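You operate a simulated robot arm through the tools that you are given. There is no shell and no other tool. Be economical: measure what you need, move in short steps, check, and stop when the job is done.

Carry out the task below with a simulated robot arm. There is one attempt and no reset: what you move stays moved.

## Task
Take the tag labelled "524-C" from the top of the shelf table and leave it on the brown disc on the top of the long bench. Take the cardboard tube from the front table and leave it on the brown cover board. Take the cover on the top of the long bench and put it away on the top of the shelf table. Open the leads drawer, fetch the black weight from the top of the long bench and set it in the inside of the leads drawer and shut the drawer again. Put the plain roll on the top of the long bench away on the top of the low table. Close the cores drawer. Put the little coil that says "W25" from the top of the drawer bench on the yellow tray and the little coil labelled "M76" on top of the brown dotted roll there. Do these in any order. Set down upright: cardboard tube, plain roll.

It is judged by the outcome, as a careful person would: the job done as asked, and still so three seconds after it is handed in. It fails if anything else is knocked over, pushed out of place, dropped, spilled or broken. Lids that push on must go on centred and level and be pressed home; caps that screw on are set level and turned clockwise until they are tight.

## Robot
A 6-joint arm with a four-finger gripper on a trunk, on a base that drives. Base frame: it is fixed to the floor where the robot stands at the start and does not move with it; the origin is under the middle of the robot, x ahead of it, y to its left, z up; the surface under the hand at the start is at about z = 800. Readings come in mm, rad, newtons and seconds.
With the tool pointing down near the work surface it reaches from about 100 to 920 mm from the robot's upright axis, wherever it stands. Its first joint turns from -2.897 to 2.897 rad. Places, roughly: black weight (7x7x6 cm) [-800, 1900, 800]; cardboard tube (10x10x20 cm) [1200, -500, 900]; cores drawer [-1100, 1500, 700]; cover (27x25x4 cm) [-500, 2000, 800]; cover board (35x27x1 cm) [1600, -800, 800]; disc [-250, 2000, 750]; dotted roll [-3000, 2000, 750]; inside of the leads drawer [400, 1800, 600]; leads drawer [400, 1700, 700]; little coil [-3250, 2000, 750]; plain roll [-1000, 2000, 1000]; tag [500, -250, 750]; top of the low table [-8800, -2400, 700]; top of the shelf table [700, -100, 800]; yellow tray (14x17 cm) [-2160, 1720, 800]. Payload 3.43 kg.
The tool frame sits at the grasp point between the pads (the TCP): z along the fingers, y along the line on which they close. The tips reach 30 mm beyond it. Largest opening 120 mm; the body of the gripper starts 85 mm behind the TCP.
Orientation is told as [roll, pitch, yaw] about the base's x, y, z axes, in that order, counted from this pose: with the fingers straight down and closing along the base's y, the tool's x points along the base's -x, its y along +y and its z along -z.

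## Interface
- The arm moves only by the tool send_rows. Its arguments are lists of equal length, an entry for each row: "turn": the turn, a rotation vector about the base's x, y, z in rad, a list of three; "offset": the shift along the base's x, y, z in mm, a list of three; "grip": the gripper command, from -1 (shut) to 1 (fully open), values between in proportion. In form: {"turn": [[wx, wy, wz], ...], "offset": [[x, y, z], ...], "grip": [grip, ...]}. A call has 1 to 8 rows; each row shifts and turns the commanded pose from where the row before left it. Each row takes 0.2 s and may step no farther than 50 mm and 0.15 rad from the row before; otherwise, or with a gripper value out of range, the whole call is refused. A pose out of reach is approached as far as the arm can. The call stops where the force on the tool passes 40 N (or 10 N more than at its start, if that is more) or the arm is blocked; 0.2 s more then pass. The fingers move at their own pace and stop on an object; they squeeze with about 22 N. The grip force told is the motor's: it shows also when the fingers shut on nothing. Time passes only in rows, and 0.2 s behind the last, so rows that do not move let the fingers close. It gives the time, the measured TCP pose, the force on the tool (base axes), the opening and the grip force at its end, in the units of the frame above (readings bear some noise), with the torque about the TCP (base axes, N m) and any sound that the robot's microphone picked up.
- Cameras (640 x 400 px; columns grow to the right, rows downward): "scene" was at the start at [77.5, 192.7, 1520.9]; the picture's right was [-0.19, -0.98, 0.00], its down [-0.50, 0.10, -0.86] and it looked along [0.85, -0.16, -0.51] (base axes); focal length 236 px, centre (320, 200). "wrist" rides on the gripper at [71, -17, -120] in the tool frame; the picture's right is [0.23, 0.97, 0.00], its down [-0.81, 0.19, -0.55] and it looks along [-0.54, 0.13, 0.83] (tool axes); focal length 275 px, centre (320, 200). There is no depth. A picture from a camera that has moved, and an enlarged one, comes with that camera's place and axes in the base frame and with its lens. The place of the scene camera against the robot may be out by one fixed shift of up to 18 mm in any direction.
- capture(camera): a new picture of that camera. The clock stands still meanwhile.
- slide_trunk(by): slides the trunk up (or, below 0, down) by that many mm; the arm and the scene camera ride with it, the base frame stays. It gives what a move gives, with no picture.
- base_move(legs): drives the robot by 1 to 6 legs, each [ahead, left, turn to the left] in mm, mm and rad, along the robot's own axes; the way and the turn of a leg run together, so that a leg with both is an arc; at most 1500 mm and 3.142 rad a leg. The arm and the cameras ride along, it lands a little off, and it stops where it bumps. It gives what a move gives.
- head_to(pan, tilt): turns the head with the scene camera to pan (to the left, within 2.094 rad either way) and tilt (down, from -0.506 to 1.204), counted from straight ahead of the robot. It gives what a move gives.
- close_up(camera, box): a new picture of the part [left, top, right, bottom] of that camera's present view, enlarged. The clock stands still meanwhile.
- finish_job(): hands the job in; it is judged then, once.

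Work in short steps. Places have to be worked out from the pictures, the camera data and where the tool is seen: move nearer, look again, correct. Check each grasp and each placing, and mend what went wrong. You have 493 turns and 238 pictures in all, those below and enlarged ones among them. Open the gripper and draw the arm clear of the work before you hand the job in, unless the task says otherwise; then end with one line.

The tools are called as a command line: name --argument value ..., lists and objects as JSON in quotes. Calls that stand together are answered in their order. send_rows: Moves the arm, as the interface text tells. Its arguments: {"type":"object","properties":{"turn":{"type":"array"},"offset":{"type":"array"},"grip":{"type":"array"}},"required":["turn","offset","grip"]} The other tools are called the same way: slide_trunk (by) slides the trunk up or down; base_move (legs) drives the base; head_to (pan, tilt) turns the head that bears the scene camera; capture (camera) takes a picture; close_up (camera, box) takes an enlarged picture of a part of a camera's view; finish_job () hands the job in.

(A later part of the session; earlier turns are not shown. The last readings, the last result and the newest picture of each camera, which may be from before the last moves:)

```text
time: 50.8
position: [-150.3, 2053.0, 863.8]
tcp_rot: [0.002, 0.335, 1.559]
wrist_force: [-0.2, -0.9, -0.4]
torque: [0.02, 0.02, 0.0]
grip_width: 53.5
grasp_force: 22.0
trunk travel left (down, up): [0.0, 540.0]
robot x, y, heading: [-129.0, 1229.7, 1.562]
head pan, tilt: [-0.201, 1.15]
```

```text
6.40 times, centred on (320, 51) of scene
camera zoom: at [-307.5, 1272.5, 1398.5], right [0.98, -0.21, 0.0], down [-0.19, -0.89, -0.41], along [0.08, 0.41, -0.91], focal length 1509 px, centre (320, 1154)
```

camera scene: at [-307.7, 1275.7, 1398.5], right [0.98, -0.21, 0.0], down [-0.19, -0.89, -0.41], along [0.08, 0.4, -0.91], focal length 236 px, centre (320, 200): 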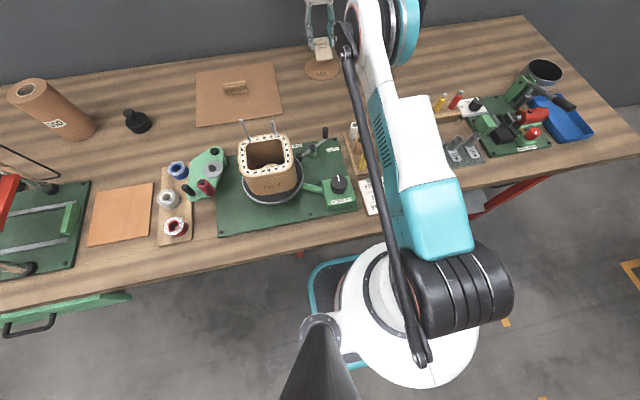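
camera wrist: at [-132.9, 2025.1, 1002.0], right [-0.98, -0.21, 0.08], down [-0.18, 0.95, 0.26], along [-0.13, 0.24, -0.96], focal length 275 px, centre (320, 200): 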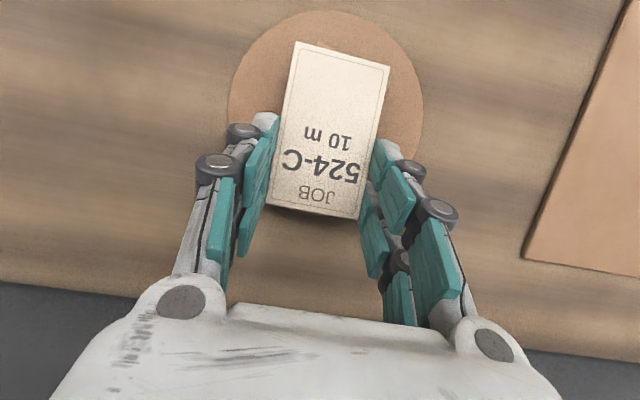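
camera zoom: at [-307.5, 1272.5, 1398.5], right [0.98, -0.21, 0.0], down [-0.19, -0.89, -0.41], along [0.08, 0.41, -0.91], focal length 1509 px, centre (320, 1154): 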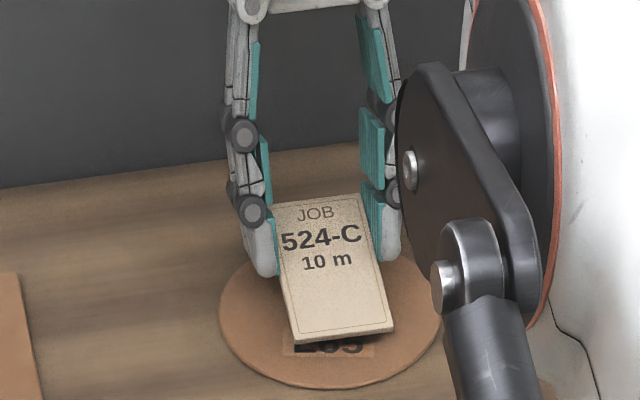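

Tag well above the disc centre, slightly to the far side. Lower on with a small shift back.

send_rows --turn '[[0, 0, 0], [0, 0, 0], [0, 0, 0], [0, 0, 0], [0, 0, 0]]' --offset '[[0, -5, -6], [0, 0, -3], [0, 0, -3], [0, 0, -3], [0, 0, 0]]' --grip '[-0.3, -0.3, -0.3, -0.3, -0.3]'

close_up --camera "scene" --box '[270, 20, 370, 82]'

```text
time: 51.3
position: [-151.3, 2052.5, 857.6]
tcp_rot: [0.0, 0.338, 1.56]
wrist_force: [0.9, 4.9, 28.0]
torque: [0.53, -0.09, -0.01]
grip_width: 53.9
grasp_force: 22.1
trunk travel left (down, up): [0.0, 540.0]
robot x, y, heading: [-129.9, 1230.7, 1.559]
head pan, tilt: [-0.201, 1.15]
stopped in row 2: the force on the tool passed its limit at 48 N (the readings are from after the stop); the commanded pose is now the measured one
```

```text
6.40 times, centred on (320, 51) of scene
camera zoom: at [-307.8, 1277.7, 1398.0], right [0.98, -0.21, 0.0], down [-0.19, -0.89, -0.41], along [0.08, 0.4, -0.91], focal length 1509 px, centre (320, 1154)
```

zoom: 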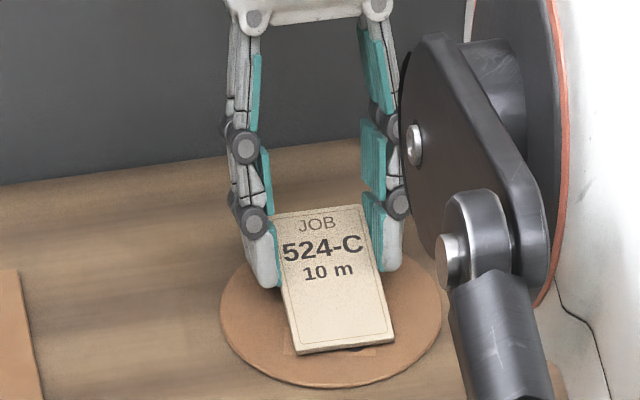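

Contact with the disc (top ≈ z 825). Release and check.

send_rows --turn '[[0, 0, 0], [0, 0, 0], [0, 0, 0], [0, 0, 0], [0, 0, 0]]' --offset '[[0, 0, 1], [0, 0, 0], [0, 0, 0], [0, 6, 20], [0, 10, 30]]' --grip '[-0.3, 0.1, 0.2, 0.2, 0.2]'

close_up --camera "scene" --box '[270, 20, 370, 82]'

capture --camera "wrist"

```text
time: 52.5
position: [-149.2, 2056.1, 906.3]
tcp_rot: [0.0, 0.334, 1.561]
wrist_force: [0.0, 0.3, 0.4]
torque: [0.0, 0.01, 0.0]
grip_width: 72.1
grasp_force: 0.0
out of reach, approached as far as the arm can: row 5
trunk travel left (down, up): [0.0, 540.0]
robot x, y, heading: [-126.6, 1225.5, 1.555]
head pan, tilt: [-0.201, 1.15]
```

```text
6.40 times, centred on (320, 51) of scene
camera zoom: at [-308.0, 1259.9, 1396.6], right [0.98, -0.21, 0.0], down [-0.19, -0.89, -0.42], along [0.09, 0.41, -0.91], focal length 1509 px, centre (320, 1154)
```

zoom: 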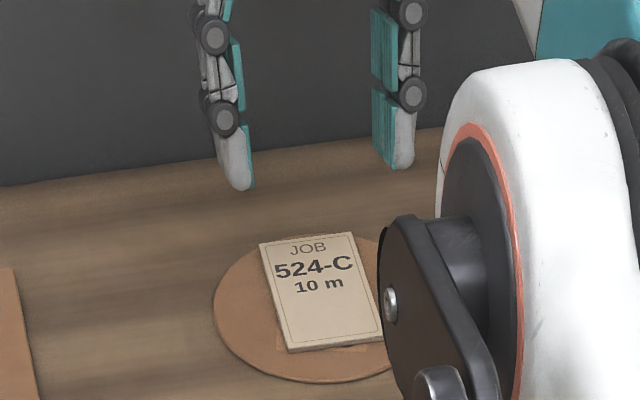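

```text
201 pictures are left
camera wrist: at [-132.4, 2025.8, 1044.4], right [-0.98, -0.21, 0.07], down [-0.18, 0.95, 0.26], along [-0.12, 0.24, -0.96], focal length 275 px, centre (320, 200)
```

wrist: 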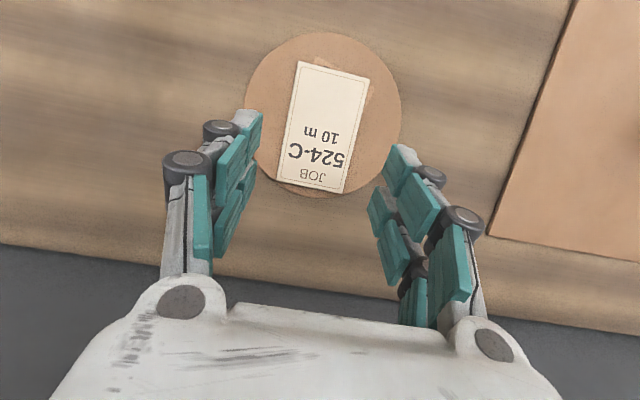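

Tag done, flat on the disc. Now for the cover with its handle at about (−438, 1956): I raise/retract the arm, level the hand, turn it to yaw 0, and shift the base left.

send_rows --turn '[[0.11, 0, 0], [0.11, 0, 0], [0.114, 0, 0], [0, 0, 0], [0, 0, 0], [0, 0, 0], [0, 0, 0], [0, 0, 0]]' --offset '[[0, 0, 45], [0, -10, 45], [0, -20, 45], [0, -35, 30], [0, -45, 20], [0, -45, 0], [0, -50, 0], [0, -50, 0]]' --grip '[0.5, 0.5, 0.5, 0.5, 0.5, 0.5, 0.5, 0.5]'

base_move --legs '[[-100, 0, 0], [0, 390, 0], [75, 0, 0]]'

capture --camera "scene"

```text
time: 54.3
position: [-148.0, 1813.7, 1088.5]
tcp_rot: [0.002, 0.009, 1.561]
wrist_force: [0.6, -0.1, -0.6]
torque: [-0.04, 0.02, -0.01]
grip_width: 90.1
grasp_force: 0.1
trunk travel left (down, up): [0.0, 540.0]
robot x, y, heading: [-126.0, 1232.2, 1.562]
head pan, tilt: [-0.201, 1.15]
```

```text
time: 58.0
position: [-521.8, 1794.2, 1089.1]
tcp_rot: [0.003, 0.009, 1.553]
wrist_force: [0.8, -0.4, 0.6]
torque: [0.0, -0.03, 0.02]
grip_width: 90.0
grasp_force: 0.2
trunk travel left (down, up): [0.0, 540.0]
robot x, y, heading: [-515.4, 1212.2, 1.551]
head pan, tilt: [-0.201, 1.15]
```

```text
200 pictures are left
camera scene: at [-674.1, 1277.1, 1415.0], right [0.94, -0.34, 0.0], down [-0.27, -0.74, -0.62], along [0.21, 0.58, -0.78], focal length 236 px, centre (320, 200)
```

scene: 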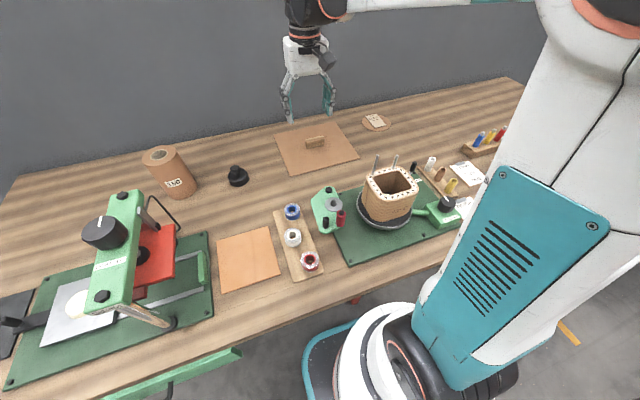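

Positioned well. Rotate the hand so that it closes along y and move so the wrist camera sees the cover.

send_rows --turn '[[0, 0, -0.15], [0, 0, -0.15], [0, 0, -0.15], [0, 0, -0.15], [0, 0, -0.15], [0, 0, -0.15], [0, 0, -0.15], [0, 0, -0.15]]' --offset '[[0, 15, 0], [0, 15, 0], [0, 15, 0], [0, 15, 0], [0, 15, 0], [0, 15, 0], [0, 15, 0], [0, 15, 0]]' --grip '[0.5, 0.5, 0.5, 0.5, 0.5, 0.5, 0.5, 0.5]'

send_rows --turn '[[0, 0, -0.15], [0, 0, -0.15], [0, 0, -0.053]]' --offset '[[0, 15, 0], [0, 15, 0], [0, 0, 0]]' --grip '[0.5, 0.5, 0.5]'

capture --camera "wrist"

```text
time: 59.8
position: [-524.6, 1916.1, 1087.6]
tcp_rot: [0.002, 0.008, 0.35]
wrist_force: [0.0, -0.2, -0.4]
torque: [-0.01, 0.0, 0.03]
grip_width: 89.9
grasp_force: 0.1
trunk travel left (down, up): [0.0, 540.0]
robot x, y, heading: [-506.7, 1211.5, 1.551]
head pan, tilt: [-0.201, 1.15]
```

```text
time: 60.6
position: [-522.0, 1945.5, 1089.0]
tcp_rot: [0.003, 0.01, -0.001]
wrist_force: [1.3, 0.3, -1.4]
torque: [-0.01, -0.01, 0.01]
grip_width: 89.9
grasp_force: 0.0
trunk travel left (down, up): [0.0, 540.0]
robot x, y, heading: [-504.9, 1211.9, 1.549]
head pan, tilt: [-0.201, 1.15]
```

```text
199 pictures are left
camera wrist: at [-591.6, 1926.7, 1210.3], right [-0.23, 0.97, 0.01], down [0.82, 0.19, 0.55], along [0.53, 0.13, -0.84], focal length 275 px, centre (320, 200)
```

wrist: 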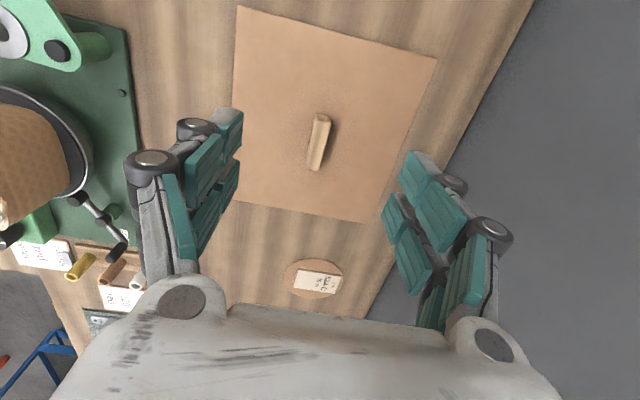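

Handle centre ≈ (−454, 1958), cover spans x −585…−323, y 1834…2078. Move above the handle and descend in stages.

send_rows --turn '[[0, 0, 0.035], [0, 0, 0.035], [0, 0, 0], [0, 0, 0], [0, 0, 0]]' --offset '[[34, 6, -30], [34, 6.5, -30], [0, 0, -45], [0, 0, -45], [0, 0, -35]]' --grip '[0.2, 0.2, 0.2, 0.2, 0.2]'

capture --camera "wrist"

capture --camera "scene"

```text
time: 61.8
position: [-453.5, 1953.8, 905.7]
tcp_rot: [0.004, 0.009, 0.068]
wrist_force: [0.0, 0.6, -0.2]
torque: [0.04, -0.01, 0.03]
grip_width: 72.0
grasp_force: 0.0
trunk travel left (down, up): [0.0, 540.0]
robot x, y, heading: [-508.4, 1213.5, 1.553]
head pan, tilt: [-0.201, 1.15]
```

```text
198 pictures are left
camera wrist: at [-523.1, 1930.1, 1027.3], right [-0.3, 0.95, 0.01], down [0.8, 0.25, 0.55], along [0.52, 0.17, -0.84], focal length 275 px, centre (320, 200)
```

wrist: 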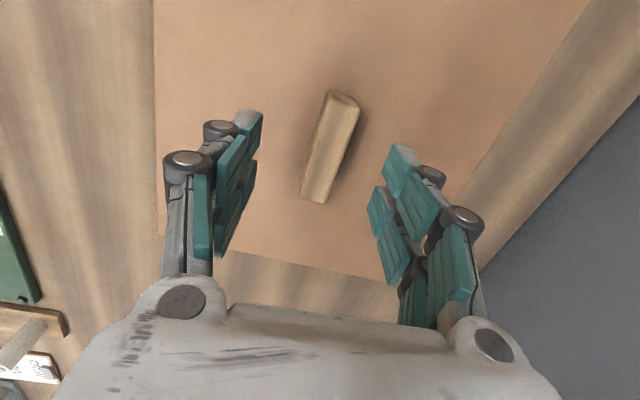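

```text
197 pictures are left
camera scene: at [-687.1, 1264.7, 1398.1], right [0.98, -0.22, 0.0], down [-0.2, -0.89, -0.41], along [0.09, 0.4, -0.91], focal length 236 px, centre (320, 200)
```

scene: 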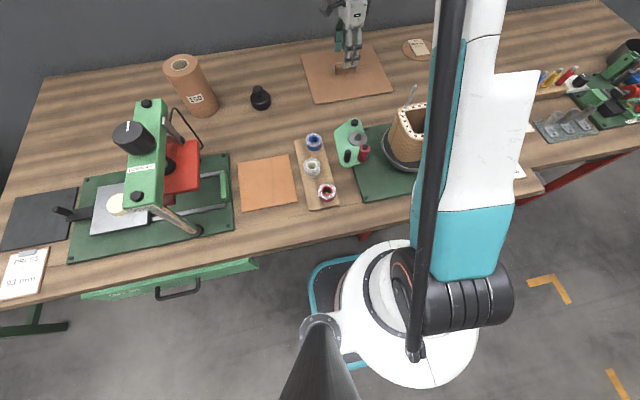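

Handle lies at (−455, 1958). Correct y by 4 mm, descend to just above the plate and close.

send_rows --turn '[[0, 0, 0.01], [0, 0, 0], [0, 0, 0], [0, 0, 0], [0, 0, 0], [0, 0, 0]]' --offset '[[-1, 4, -20], [0, 0, -12], [0, 0, -5], [0, 0, 0], [0, 0, 0], [0, 0, 0]]' --grip '[0.2, 0.2, 0.2, -1, -1, -1]'

capture --camera "wrist"

```text
time: 63.2
position: [-456.3, 1959.5, 868.1]
tcp_rot: [0.002, 0.009, 0.08]
wrist_force: [0.6, -1.8, -1.2]
torque: [-0.09, 0.15, 0.06]
grip_width: 21.9
grasp_force: 21.7
trunk travel left (down, up): [0.0, 540.0]
robot x, y, heading: [-508.4, 1218.0, 1.555]
head pan, tilt: [-0.201, 1.15]
```

```text
196 pictures are left
camera wrist: at [-524.3, 1936.4, 990.0], right [-0.31, 0.95, 0.01], down [0.8, 0.26, 0.55], along [0.52, 0.17, -0.84], focal length 275 px, centre (320, 200)
```

wrist: 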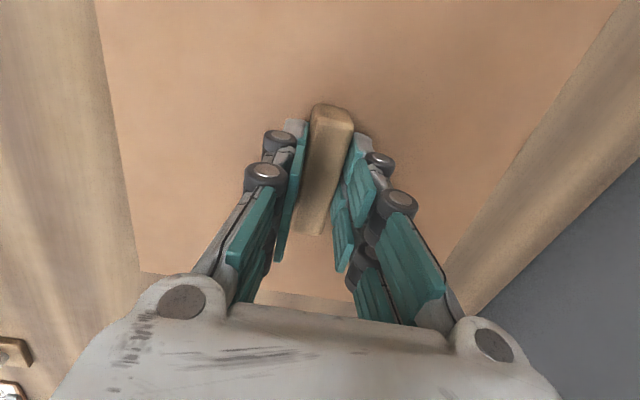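

Gripped. Lift a little to test the load.

send_rows --turn '[[0, 0, 0], [0, 0, 0], [0, 0, 0]]' --offset '[[0, 0, 10], [0, 0, 20], [0, 0, 20]]' --grip '[-1, -1, -1]'

capture --camera "scene"

```text
time: 64.0
position: [-455.7, 1961.3, 918.4]
tcp_rot: [0.002, 0.008, 0.081]
wrist_force: [-0.2, 0.1, -2.6]
torque: [0.03, 0.01, 0.02]
grip_width: 21.9
grasp_force: 21.6
trunk travel left (down, up): [0.0, 540.0]
robot x, y, heading: [-509.5, 1211.8, 1.553]
head pan, tilt: [-0.201, 1.15]
```

```text
195 pictures are left
camera scene: at [-687.0, 1265.0, 1398.1], right [0.98, -0.22, 0.0], down [-0.2, -0.89, -0.41], along [0.09, 0.4, -0.91], focal length 236 px, centre (320, 200)
```

scene: 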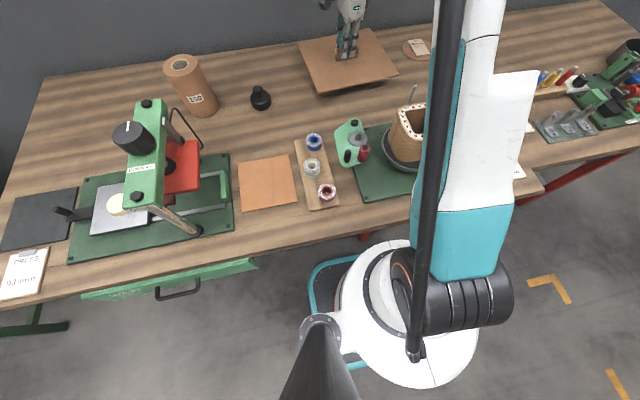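

Cover lifted cleanly. Raise it high and retract before driving.

send_rows --turn '[[0, 0, 0], [0, 0, 0], [0, 0, 0], [0, 0, 0], [0, 0, 0], [0, 0, 0], [0, 0, 0], [0, 0, 0]]' --offset '[[0, 0, 45], [0, 0, 45], [0, 0, 45], [0, 0, 45], [0, 0, 45], [0, -45, 15], [-10, -45, 0], [-10, -45, 0]]' --grip '[-1, -1, -1, -1, -1, -1, -1, -1]'

send_rows --turn '[[0, 0, 0], [0, 0, 0], [0, 0, 0]]' --offset '[[-10, -45, 0], [-10, -45, 0], [-10, -45, 0]]' --grip '[-1, -1, -1]'

base_move --legs '[[-700, 0, 0], [0, 0, -1.551], [450, -200, 0]]'

head_to --pan 0.1 --tilt 0.8

capture --camera "scene"

```text
time: 65.8
position: [-476.0, 1827.3, 1157.6]
tcp_rot: [0.004, 0.009, 0.081]
wrist_force: [0.2, -1.0, -2.7]
torque: [-0.01, 0.0, -0.01]
grip_width: 22.1
grasp_force: 22.2
trunk travel left (down, up): [0.0, 540.0]
robot x, y, heading: [-505.1, 1212.0, 1.553]
head pan, tilt: [-0.201, 1.15]
```

```text
time: 66.6
position: [-506.4, 1688.4, 1157.6]
tcp_rot: [0.003, 0.008, 0.08]
wrist_force: [-0.2, 0.6, -2.9]
torque: [-0.03, 0.01, -0.03]
grip_width: 21.7
grasp_force: 22.1
trunk travel left (down, up): [0.0, 540.0]
robot x, y, heading: [-507.7, 1214.9, 1.548]
head pan, tilt: [-0.201, 1.15]
```

```text
time: 76.6
position: [418.5, 368.4, 1158.4]
tcp_rot: [0.005, 0.01, -1.422]
wrist_force: [-0.7, 0.8, -2.7]
torque: [-0.03, -0.01, -0.03]
grip_width: 21.6
grasp_force: 21.8
trunk travel left (down, up): [0.0, 540.0]
robot x, y, heading: [-59.6, 339.4, 0.05]
head pan, tilt: [-0.201, 1.15]
```

```text
time: 77.5
position: [418.8, 368.0, 1158.3]
tcp_rot: [0.002, 0.007, -1.422]
wrist_force: [0.9, -0.3, -3.0]
torque: [0.02, -0.02, -0.02]
grip_width: 21.8
grasp_force: 21.9
trunk travel left (down, up): [0.0, 540.0]
robot x, y, heading: [-58.1, 338.3, 0.053]
head pan, tilt: [0.099, 0.799]
```

```text
194 pictures are left
camera scene: at [-30.3, 475.6, 1432.2], right [-0.82, -0.57, 0.0], down [-0.36, 0.52, -0.77], along [0.44, -0.64, -0.64], focal length 236 px, centre (320, 200)
```

scene: 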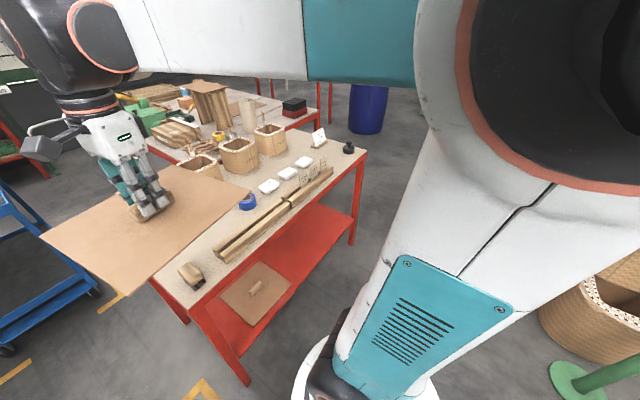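

The cover is held between camera and table; I raise it to see the free area beneath.

send_rows --turn '[[0, 0, 0], [0, 0, 0], [0, 0, 0], [0, 0, 0], [0, 0, 0]]' --offset '[[0, 0, 45], [0, 0, 45], [0, 0, 45], [0, 0, 45], [0, 0, 30]]' --grip '[-1, -1, -1, -1, -1]'

head_to --pan -0.25 --tilt 0.8

capture --camera "scene"

```text
time: 78.7
position: [420.8, 371.2, 1370.0]
tcp_rot: [0.004, 0.009, -1.422]
wrist_force: [-0.8, 0.0, -3.2]
torque: [0.06, 0.02, 0.0]
grip_width: 22.0
grasp_force: 22.3
trunk travel left (down, up): [0.0, 540.0]
robot x, y, heading: [-55.4, 339.3, 0.053]
head pan, tilt: [0.099, 0.799]
```

```text
time: 79.5
position: [420.7, 372.2, 1369.8]
tcp_rot: [0.004, 0.008, -1.419]
wrist_force: [0.4, 0.3, -3.1]
torque: [0.04, 0.0, 0.0]
grip_width: 21.9
grasp_force: 22.5
trunk travel left (down, up): [0.0, 540.0]
robot x, y, heading: [-56.3, 343.6, 0.055]
head pan, tilt: [-0.25, 0.799]
```

```text
193 pictures are left
camera scene: at [-9.9, 494.6, 1433.0], right [-0.6, -0.8, 0.0], down [-0.5, 0.38, -0.78], along [0.62, -0.47, -0.63], focal length 236 px, centre (320, 200)
```

scene: 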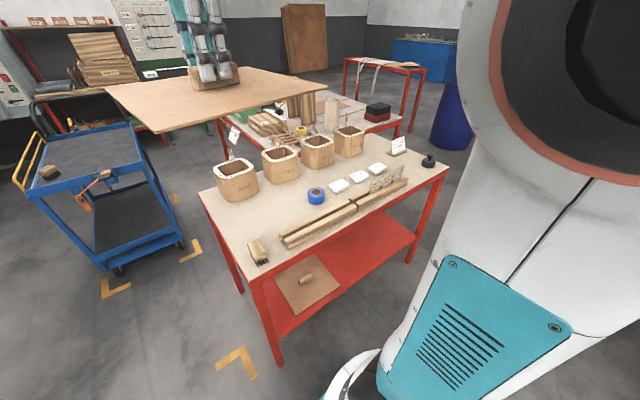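

Free area: roughly x 560–820, y 100–419 (brush, tape, baskets bound it). I move over its centre, squaring the cover with the table.

send_rows --turn '[[0, 0, -0.0215], [0, 0, -0.0215], [0, 0, -0.0215], [0, 0, -0.0215], [0, 0, -0.0215], [0, 0, -0.0215], [0, 0, -0.0215]]' --offset '[[38.5, -15.3, -20], [38.5, -15.3, -20], [38.5, -15.3, -20], [38.5, -15.3, -20], [38.5, -15.3, -20], [38.5, -15.3, -20], [38.5, -15.3, -20]]' --grip '[-1, -1, -1, -1, -1, -1, -1]'

send_rows --turn '[[0, 0, 0], [0, 0, 0], [0, 0, 0], [0, 0, 0], [0, 0, 0], [0, 0, 0]]' --offset '[[0, 0, -40], [0, 0, -40], [0, 0, -40], [0, 0, -40], [0, 0, -40], [0, 0, 0]]' --grip '[-1, -1, -1, -1, -1, -1]'

capture --camera "scene"

capture --camera "wrist"

```text
time: 81.1
position: [688.6, 259.2, 1227.2]
tcp_rot: [0.004, 0.01, -1.571]
wrist_force: [-0.2, -1.2, -2.6]
torque: [-0.01, 0.01, 0.0]
grip_width: 22.0
grasp_force: 21.7
trunk travel left (down, up): [0.0, 540.0]
robot x, y, heading: [-57.3, 339.1, 0.054]
head pan, tilt: [-0.25, 0.799]
```

```text
time: 82.5
position: [689.0, 261.1, 1028.1]
tcp_rot: [0.004, 0.01, -1.571]
wrist_force: [0.8, -0.5, -2.8]
torque: [0.01, 0.02, 0.0]
grip_width: 21.8
grasp_force: 22.3
trunk travel left (down, up): [0.0, 540.0]
robot x, y, heading: [-59.1, 339.3, 0.053]
head pan, tilt: [-0.25, 0.799]
```

```text
192 pictures are left
camera scene: at [1.0, 530.1, 1422.9], right [-0.2, -0.98, 0.0], down [-0.7, 0.14, -0.7], along [0.68, -0.14, -0.72], focal length 236 px, centre (320, 200)
```

scene: 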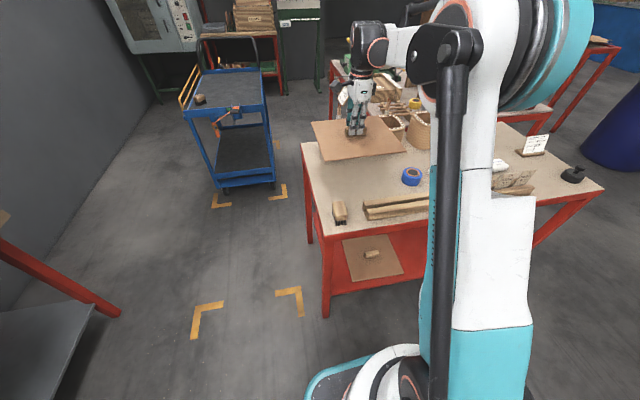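

```text
191 pictures are left
camera wrist: at [671.6, 331.0, 1149.2], right [0.97, 0.23, 0.0], down [0.19, -0.82, 0.55], along [0.13, -0.53, -0.84], focal length 275 px, centre (320, 200)
```

wrist: 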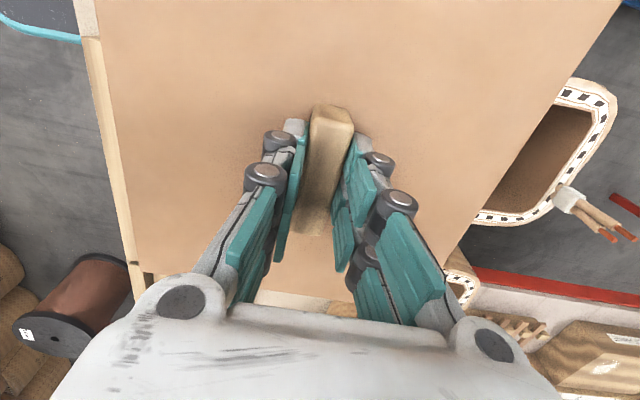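

Basket is well clear in +x (rim near x≈863). Lower to just above the table and check clearances from the scene camera.

send_rows --turn '[[0, 0, 0], [0, 0, 0], [0, 0, 0], [0, 0, 0]]' --offset '[[5, 0, -40], [0, 0, -40], [0, 0, -40], [0, 0, 0]]' --grip '[-1, -1, -1, -1]'

close_up --camera "scene" --box '[290, 90, 450, 190]'

capture --camera "wrist"

```text
time: 83.5
position: [696.4, 263.1, 909.1]
tcp_rot: [0.007, 0.007, -1.571]
wrist_force: [1.8, -2.2, 34.1]
torque: [-0.14, -0.55, 0.33]
grip_width: 30.8
grasp_force: 21.7
trunk travel left (down, up): [0.0, 540.0]
robot x, y, heading: [-55.2, 335.5, 0.05]
head pan, tilt: [-0.25, 0.799]
```

```text
4.00 times, centred on (370, 140) of scene
camera zoom: at [-2.3, 530.3, 1423.4], right [-0.2, -0.98, 0.0], down [-0.7, 0.14, -0.7], along [0.69, -0.14, -0.72], focal length 943 px, centre (120, 440)
```

zoom: 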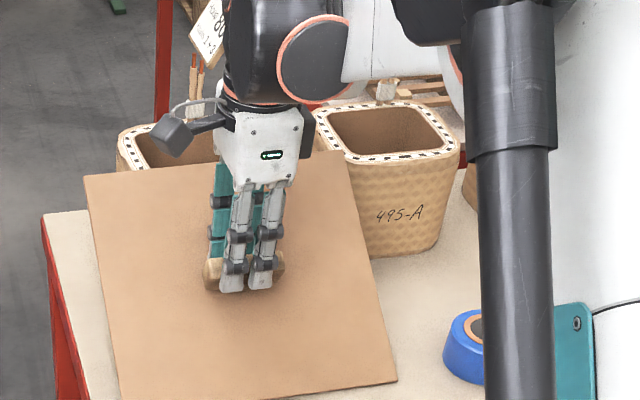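

```text
189 pictures are left
camera wrist: at [679.5, 332.3, 1031.9], right [0.97, 0.23, 0.01], down [0.19, -0.82, 0.55], along [0.13, -0.53, -0.84], focal length 275 px, centre (320, 200)
```

wrist: 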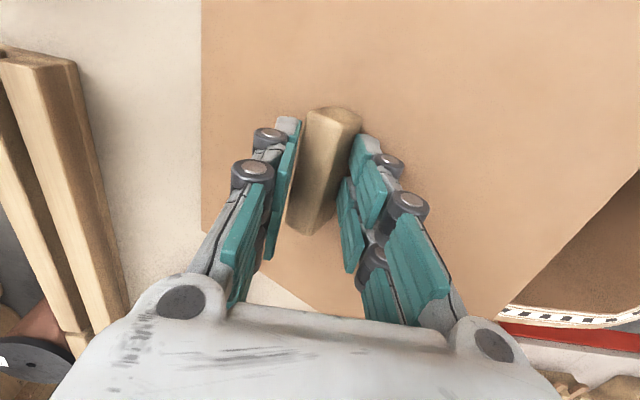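

Unexpected contact: the cover's far edge seems to rest on a basket rim and has twisted in the grip. Raise at once and look.

send_rows --turn '[[0, 0, 0], [0, 0, 0], [0, 0, 0], [0, 0, 0]]' --offset '[[0, 0, 15], [0, 0, 30], [-40, 0, 40], [-40, 0, 40]]' --grip '[-1, -1, -1, -1]'

capture --camera "scene"

capture --camera "wrist"

```text
refused: row 3 steps farther than a row can; nothing moved
```

```text
188 pictures are left
camera scene: at [-2.3, 530.3, 1423.4], right [-0.2, -0.98, 0.0], down [-0.7, 0.14, -0.7], along [0.69, -0.14, -0.72], focal length 236 px, centre (320, 200)
```

scene: 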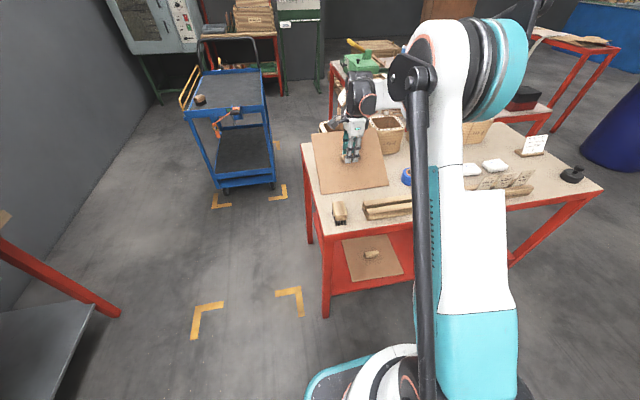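

```text
187 pictures are left
camera wrist: at [679.5, 332.3, 1031.9], right [0.97, 0.23, 0.01], down [0.19, -0.82, 0.55], along [0.13, -0.53, -0.84], focal length 275 px, centre (320, 200)
```

wrist: 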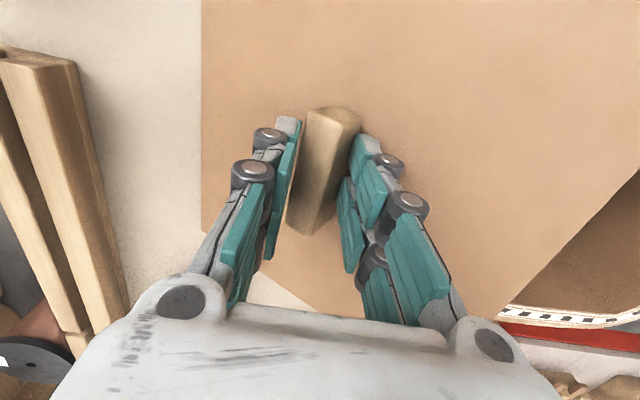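

Raising with legal steps.

send_rows --turn '[[0, 0, 0], [0, 0, 0], [0, 0, 0], [0, 0, 0]]' --offset '[[0, 0, 10], [0, 0, 15], [0, 0, 30], [0, 0, 40]]' --grip '[-1, -1, -1, -1]'

capture --camera "wrist"

close_up --camera "scene" --box '[290, 80, 450, 180]'

```text
time: 84.5
position: [696.3, 262.6, 1007.0]
tcp_rot: [0.003, 0.01, -1.57]
wrist_force: [0.4, -0.1, -4.6]
torque: [0.03, 0.03, 0.02]
grip_width: 22.3
grasp_force: 22.0
trunk travel left (down, up): [0.0, 540.0]
robot x, y, heading: [-56.6, 335.9, 0.045]
head pan, tilt: [-0.25, 0.799]
```

```text
186 pictures are left
camera wrist: at [680.4, 332.6, 1127.9], right [0.97, 0.23, 0.0], down [0.19, -0.82, 0.55], along [0.13, -0.53, -0.84], focal length 275 px, centre (320, 200)
```

wrist: 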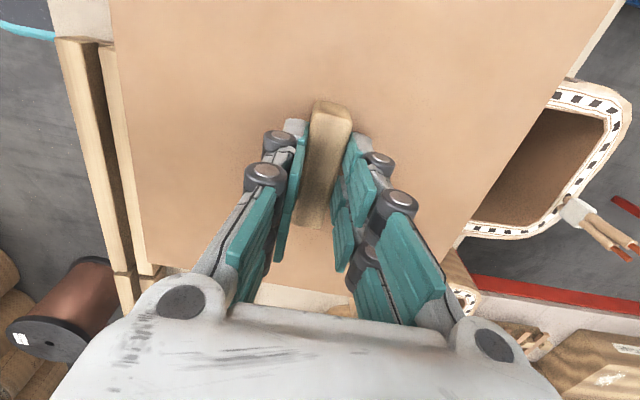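

```text
4.00 times, centred on (370, 130) of scene
camera zoom: at [0.9, 530.1, 1422.9], right [-0.2, -0.98, 0.0], down [-0.7, 0.14, -0.7], along [0.68, -0.14, -0.72], focal length 943 px, centre (120, 480)
```

zoom: 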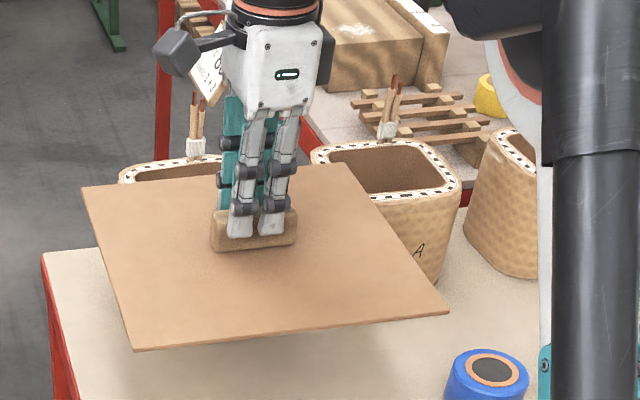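

The grip recovered square; the basket wall is nearer than I judged (x≈812), while the wrist views put the brush at x≤520 and tape at y≤65. New centre: (664, 248). Shift there and lower in small steps.

send_rows --turn '[[0, 0, 0], [0, 0, 0], [0, 0, 0], [0, 0, 0]]' --offset '[[-32, -13, 0], [0, 0, -30], [0, 0, -30], [0, 0, 0]]' --grip '[-1, -1, -1, -1]'

close_up --camera "scene" --box '[290, 100, 450, 200]'

capture --camera "wrist"

```text
time: 85.5
position: [666.1, 248.6, 941.8]
tcp_rot: [0.004, 0.009, -1.572]
wrist_force: [-0.5, -0.2, -3.0]
torque: [-0.03, 0.06, 0.0]
grip_width: 22.2
grasp_force: 22.1
trunk travel left (down, up): [0.0, 540.0]
robot x, y, heading: [-56.8, 332.2, 0.054]
head pan, tilt: [-0.25, 0.799]
```

```text
4.00 times, centred on (370, 150) of scene
camera zoom: at [1.1, 530.0, 1422.9], right [-0.2, -0.98, 0.0], down [-0.7, 0.14, -0.7], along [0.68, -0.14, -0.72], focal length 943 px, centre (120, 400)
```

zoom: 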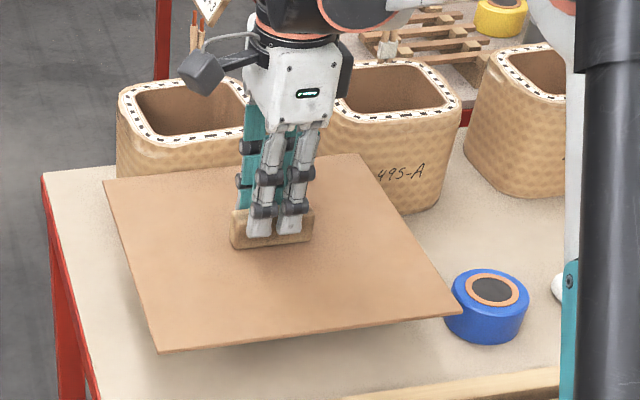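

```text
183 pictures are left
camera wrist: at [649.5, 317.9, 1063.9], right [0.97, 0.23, 0.0], down [0.19, -0.82, 0.55], along [0.13, -0.53, -0.84], focal length 275 px, centre (320, 200)
```

wrist: 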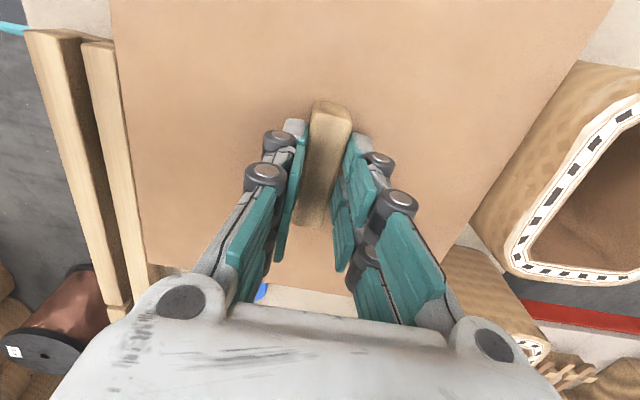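

Clear of tape (y≈50) and baskets. Lower gently to contact.

send_rows --turn '[[0, 0, 0], [0, 0, 0], [0, 0, 0], [0, 0, 0]]' --offset '[[0, 3, -20], [0, 0, -20], [0, 0, -12], [0, 0, -6]]' --grip '[-1, -1, -1, -1]'

close_up --camera "scene" --box '[290, 110, 450, 210]'

```text
time: 86.5
position: [662.9, 250.9, 886.4]
tcp_rot: [0.004, 0.009, -1.57]
wrist_force: [-0.1, -0.2, -2.8]
torque: [-0.01, -0.01, -0.03]
grip_width: 22.0
grasp_force: 21.8
trunk travel left (down, up): [0.0, 540.0]
robot x, y, heading: [-53.0, 333.9, 0.05]
head pan, tilt: [-0.25, 0.799]
```

```text
4.00 times, centred on (370, 160) of scene
camera zoom: at [0.7, 530.1, 1422.9], right [-0.2, -0.98, 0.0], down [-0.7, 0.14, -0.7], along [0.68, -0.14, -0.72], focal length 943 px, centre (120, 360)
```

zoom: 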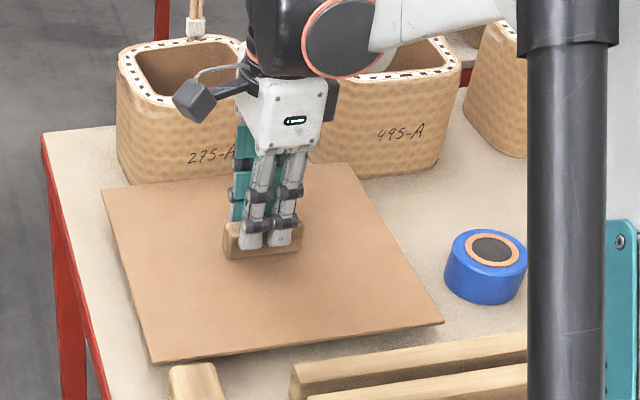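

Gaps to brush and baskets look balanced (~15 mm each). Continue to contact.

send_rows --turn '[[0, 0, 0], [0, 0, 0], [0, 0, 0], [0, 0, 0], [0, 0, 0], [0, 0, 0]]' --offset '[[0, 0, -6], [0, 0, -4], [0, 0, -3], [0, 0, -3], [0, 0, -3], [0, 0, -3]]' --grip '[-1, -1, -1, -1, -1, -1]'

close_up --camera "scene" --box '[290, 110, 450, 210]'

```text
time: 87.9
position: [661.6, 251.2, 864.9]
tcp_rot: [0.004, 0.008, -1.571]
wrist_force: [0.0, -0.8, -3.2]
torque: [0.03, -0.01, 0.02]
grip_width: 22.0
grasp_force: 22.5
trunk travel left (down, up): [0.0, 540.0]
robot x, y, heading: [-58.0, 338.9, 0.05]
head pan, tilt: [-0.25, 0.799]
```

```text
4.00 times, centred on (370, 160) of scene
camera zoom: at [0.7, 530.1, 1422.9], right [-0.2, -0.98, 0.0], down [-0.7, 0.14, -0.7], along [0.68, -0.14, -0.72], focal length 943 px, centre (120, 360)
```

zoom: 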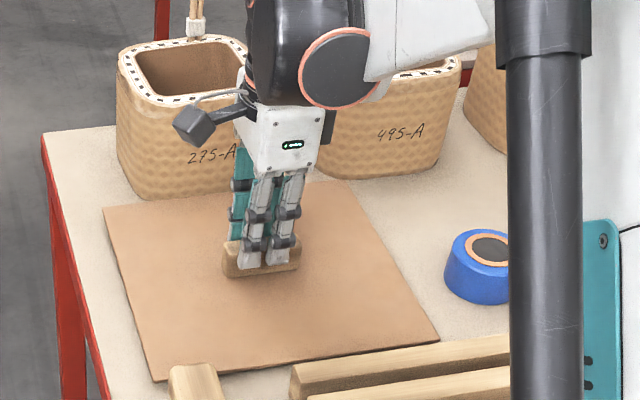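

send_rows --turn '[[0, 0, 0], [0, 0, 0], [0, 0, 0], [0, 0, 0], [0, 0, 0], [0, 0, 0]]' --offset '[[3, 0, -3], [0, 0, -3], [0, 0, -3], [0, 0, -3], [0, 0, -3], [0, 0, -3]]' --grip '[-1, -1, -1, -1, -1, -1]'

close_up --camera "scene" --box '[290, 110, 450, 210]'

```text
time: 89.3
position: [663.0, 251.5, 846.9]
tcp_rot: [0.005, 0.009, -1.572]
wrist_force: [3.2, -1.7, 22.1]
torque: [-0.04, -0.09, 0.03]
grip_width: 22.1
grasp_force: 22.0
trunk travel left (down, up): [0.0, 540.0]
robot x, y, heading: [-57.1, 339.6, 0.05]
head pan, tilt: [-0.25, 0.799]
```

```text
4.00 times, centred on (370, 160) of scene
camera zoom: at [-1.1, 530.2, 1423.1], right [-0.2, -0.98, 0.0], down [-0.7, 0.14, -0.7], along [0.68, -0.14, -0.72], focal length 943 px, centre (120, 360)
```

zoom: 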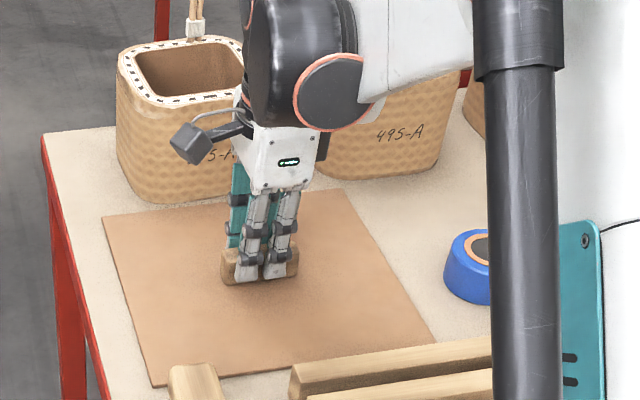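

Contact (22 N) — table at z≈800. Release and rise, then check.

send_rows --turn '[[0, 0, 0], [0, 0, 0], [0, 0, 0], [0, 0, 0], [0, 0, 0], [0, 0, 0], [0, 0, 0], [0, 0, 0]]' --offset '[[0, 0, 1], [0, 0, 0], [0, 0, 20], [0, 0, 40], [0, 0, 45], [-20, 0, 45], [-40, 0, 30], [-45, 0, 20]]' --grip '[-0.4, -0.3, -0.3, -0.3, -0.3, 0, 0, 0]'

close_up --camera "scene" --box '[290, 100, 450, 200]'

capture --camera "wrist"

```text
time: 91.1
position: [555.7, 253.5, 1049.1]
tcp_rot: [0.003, 0.008, -1.57]
wrist_force: [0.6, 0.3, -0.1]
torque: [0.01, 0.01, 0.01]
grip_width: 60.0
grasp_force: 0.0
trunk travel left (down, up): [0.0, 540.0]
robot x, y, heading: [-56.0, 334.1, 0.054]
head pan, tilt: [-0.25, 0.799]
```

```text
4.00 times, centred on (370, 150) of scene
camera zoom: at [0.5, 530.2, 1423.0], right [-0.2, -0.98, 0.0], down [-0.7, 0.14, -0.7], along [0.68, -0.14, -0.72], focal length 943 px, centre (120, 400)
```

zoom: 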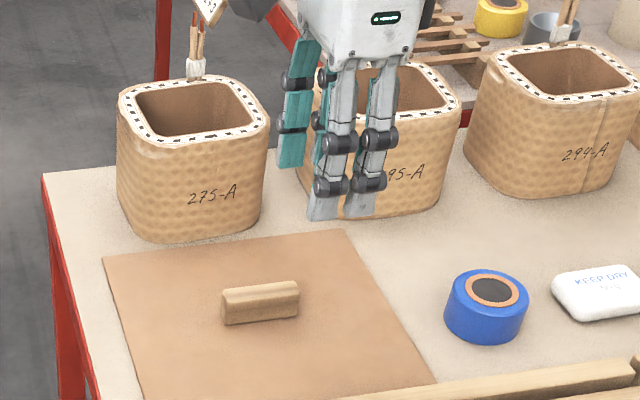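

```text
178 pictures are left
camera wrist: at [539.4, 322.5, 1170.5], right [0.97, 0.23, 0.01], down [0.19, -0.82, 0.55], along [0.13, -0.53, -0.84], focal length 275 px, centre (320, 200)
```

wrist: 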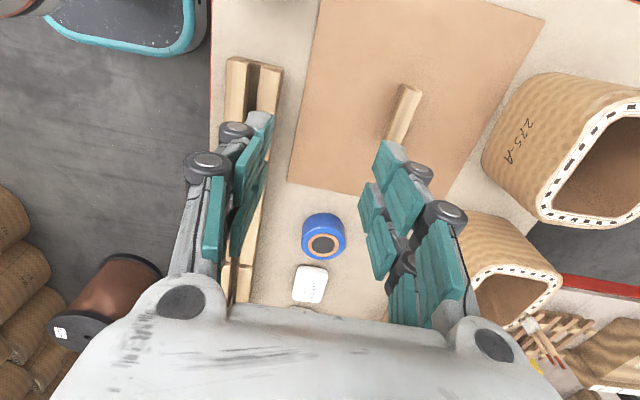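

Cover placed level and clear. Next the cardboard tube on the front table: I raise the trunk for an overview.

slide_trunk --by 400

head_to --pan -0.35 --tilt 0.55

capture --camera "scene"

```text
time: 94.9
position: [557.1, 253.7, 1448.5]
tcp_rot: [0.003, 0.009, -1.57]
wrist_force: [0.4, -0.1, 0.3]
torque: [-0.02, -0.01, 0.01]
grip_width: 60.0
grasp_force: 0.1
trunk travel left (down, up): [-400.0, 140.0]
robot x, y, heading: [-55.3, 336.4, 0.051]
head pan, tilt: [-0.25, 0.799]
```

```text
time: 95.7
position: [557.0, 252.9, 1448.4]
tcp_rot: [0.003, 0.007, -1.569]
wrist_force: [0.3, 0.4, 0.1]
torque: [0.0, -0.01, 0.02]
grip_width: 60.1
grasp_force: 0.1
trunk travel left (down, up): [-400.0, 140.0]
robot x, y, heading: [-56.2, 336.6, 0.05]
head pan, tilt: [-0.351, 0.55]
```

```text
177 pictures are left
camera scene: at [7.2, 519.5, 1844.2], right [-0.29, -0.96, 0.0], down [-0.5, 0.15, -0.85], along [0.81, -0.25, -0.52], focal length 236 px, centre (320, 200)
```

scene: 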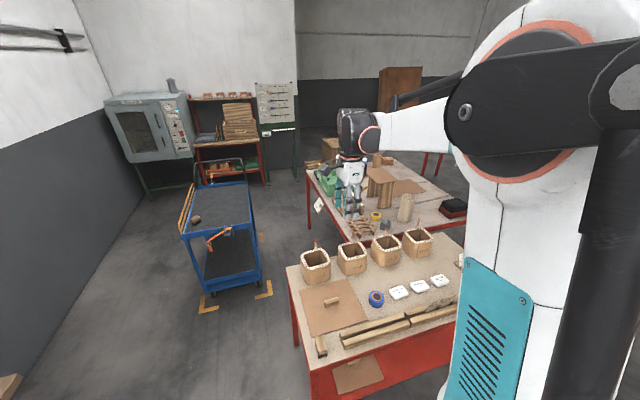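

close_up --camera "scene" --box '[290, 130, 490, 255]'

```text
3.20 times, centred on (390, 192) of scene
camera zoom: at [7.2, 519.5, 1844.2], right [-0.29, -0.96, 0.0], down [-0.5, 0.15, -0.85], along [0.81, -0.25, -0.52], focal length 755 px, centre (96, 224)
```

zoom: 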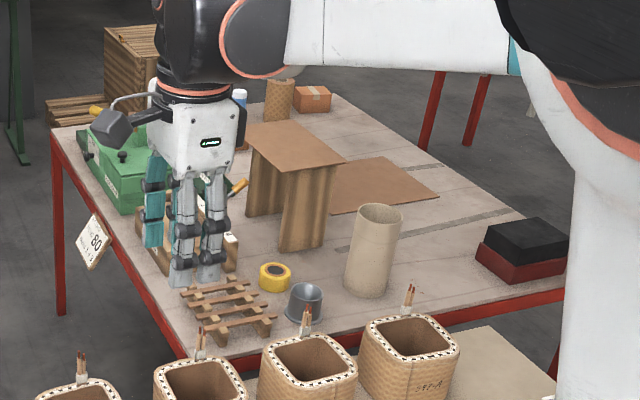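

The tube (near (1165,−520)) and the flat cover board (near (1600,−838)) are located; I need to go around the shelf table's right end. I look right for obstacles.

head_to --pan -1.4 --tilt 0.55

send_rows --turn '[[0, 0, 0], [0, 0, 0], [0, 0, 0], [0, 0, 0], [0, 0, 0]]' --offset '[[-40, 20, 0], [-40, 20, 0], [-40, 20, 0], [0, 20, 0], [0, 20, 0]]' --grip '[0, 0, 0, 0, 0]'

capture --camera "scene"

```text
time: 97.0
position: [556.2, 253.8, 1449.0]
tcp_rot: [0.003, 0.009, -1.571]
wrist_force: [-0.4, -0.1, 0.2]
torque: [-0.01, -0.02, -0.01]
grip_width: 60.0
grasp_force: 0.0
trunk travel left (down, up): [-400.0, 140.0]
robot x, y, heading: [-59.6, 337.2, 0.05]
head pan, tilt: [-1.4, 0.55]
```

```text
time: 98.2
position: [434.9, 354.1, 1447.9]
tcp_rot: [0.005, 0.008, -1.571]
wrist_force: [-0.1, 0.6, 0.4]
torque: [-0.02, -0.05, -0.01]
grip_width: 59.8
grasp_force: 0.1
trunk travel left (down, up): [-400.0, 140.0]
robot x, y, heading: [-56.7, 337.1, 0.051]
head pan, tilt: [-1.4, 0.55]
```

```text
175 pictures are left
camera scene: at [-60.7, 459.1, 1844.3], right [-0.98, -0.22, 0.0], down [-0.11, 0.51, -0.85], along [0.19, -0.83, -0.52], focal length 236 px, centre (320, 200)
```

scene: 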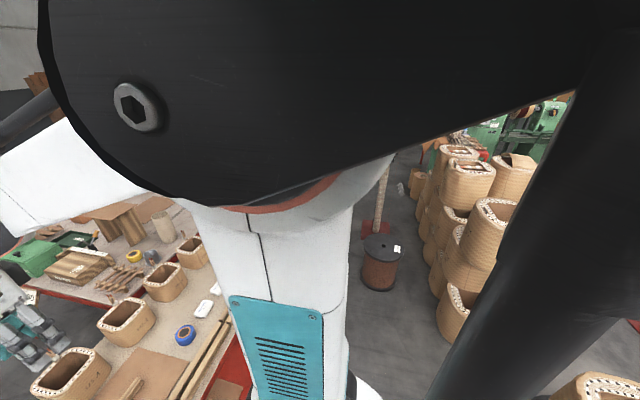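

The arm hides much of it. I turn the robot to face −y (right) here and look ahead.

base_move --legs '[[0, 0, -1.62]]'

head_to --pan 0.0 --tilt 0.6

capture --camera "scene"

capture --camera "wrist"

```text
time: 102.5
position: [-54.9, -157.0, 1446.3]
tcp_rot: [0.004, 0.008, 3.114]
wrist_force: [0.5, 0.1, -1.1]
torque: [0.02, 0.0, -0.02]
grip_width: 60.0
grasp_force: 0.0
trunk travel left (down, up): [-400.0, 140.0]
robot x, y, heading: [-58.2, 338.9, -1.543]
head pan, tilt: [-1.4, 0.55]
```

```text
time: 104.0
position: [-55.4, -155.2, 1447.1]
tcp_rot: [0.003, 0.01, 3.113]
wrist_force: [0.0, 0.0, 0.7]
torque: [-0.01, -0.01, 0.02]
grip_width: 60.0
grasp_force: 0.1
trunk travel left (down, up): [-400.0, 140.0]
robot x, y, heading: [-58.3, 341.3, -1.547]
head pan, tilt: [0.0, 0.6]
```

```text
174 pictures are left
camera scene: at [98.7, 299.7, 1843.1], right [-0.81, 0.58, 0.0], down [0.31, 0.43, -0.85], along [-0.49, -0.69, -0.53], focal length 236 px, centre (320, 200)
```

scene: 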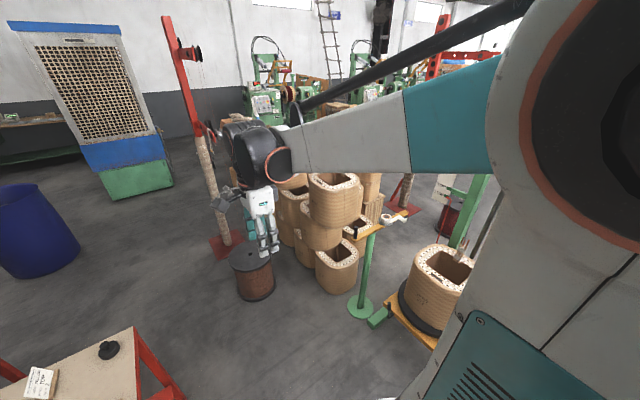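

```text
173 pictures are left
camera wrist: at [17.3, -142.1, 1569.1], right [0.2, -0.98, 0.01], down [-0.82, -0.17, 0.55], along [-0.53, -0.12, -0.84], focal length 275 px, centre (320, 200)
```

wrist: 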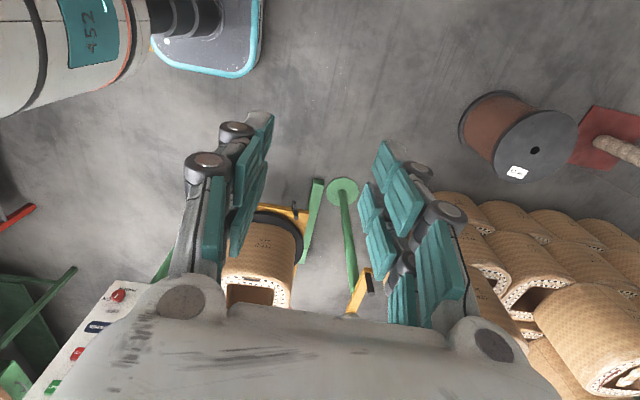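

A diagonal corridor between the reel (≈(−200,−1240)) and the table corner (≈(430,−666)) is wide enough. I turn to heading −0.83 and move to its entry.

base_move --legs '[[0, 0, 0.715], [469, -683, 0]]'

capture --camera "scene"

```text
time: 110.4
position: [105.9, -841.0, 1446.9]
tcp_rot: [0.005, 0.009, -2.425]
wrist_force: [0.3, 0.0, -0.2]
torque: [0.01, 0.0, -0.01]
grip_width: 60.1
grasp_force: 0.0
trunk travel left (down, up): [-400.0, 140.0]
robot x, y, heading: [-229.7, -477.4, -0.798]
head pan, tilt: [0.0, 0.6]
```

```text
172 pictures are left
camera scene: at [-80.4, -405.0, 1844.2], right [-0.99, -0.13, 0.0], down [-0.07, 0.52, -0.85], along [0.11, -0.84, -0.52], focal length 236 px, centre (320, 200)
```

scene: 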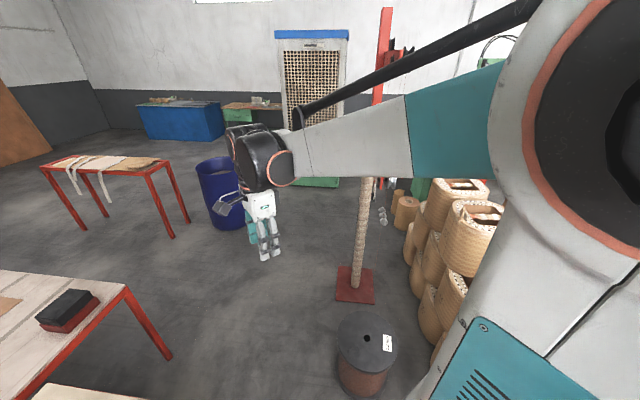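

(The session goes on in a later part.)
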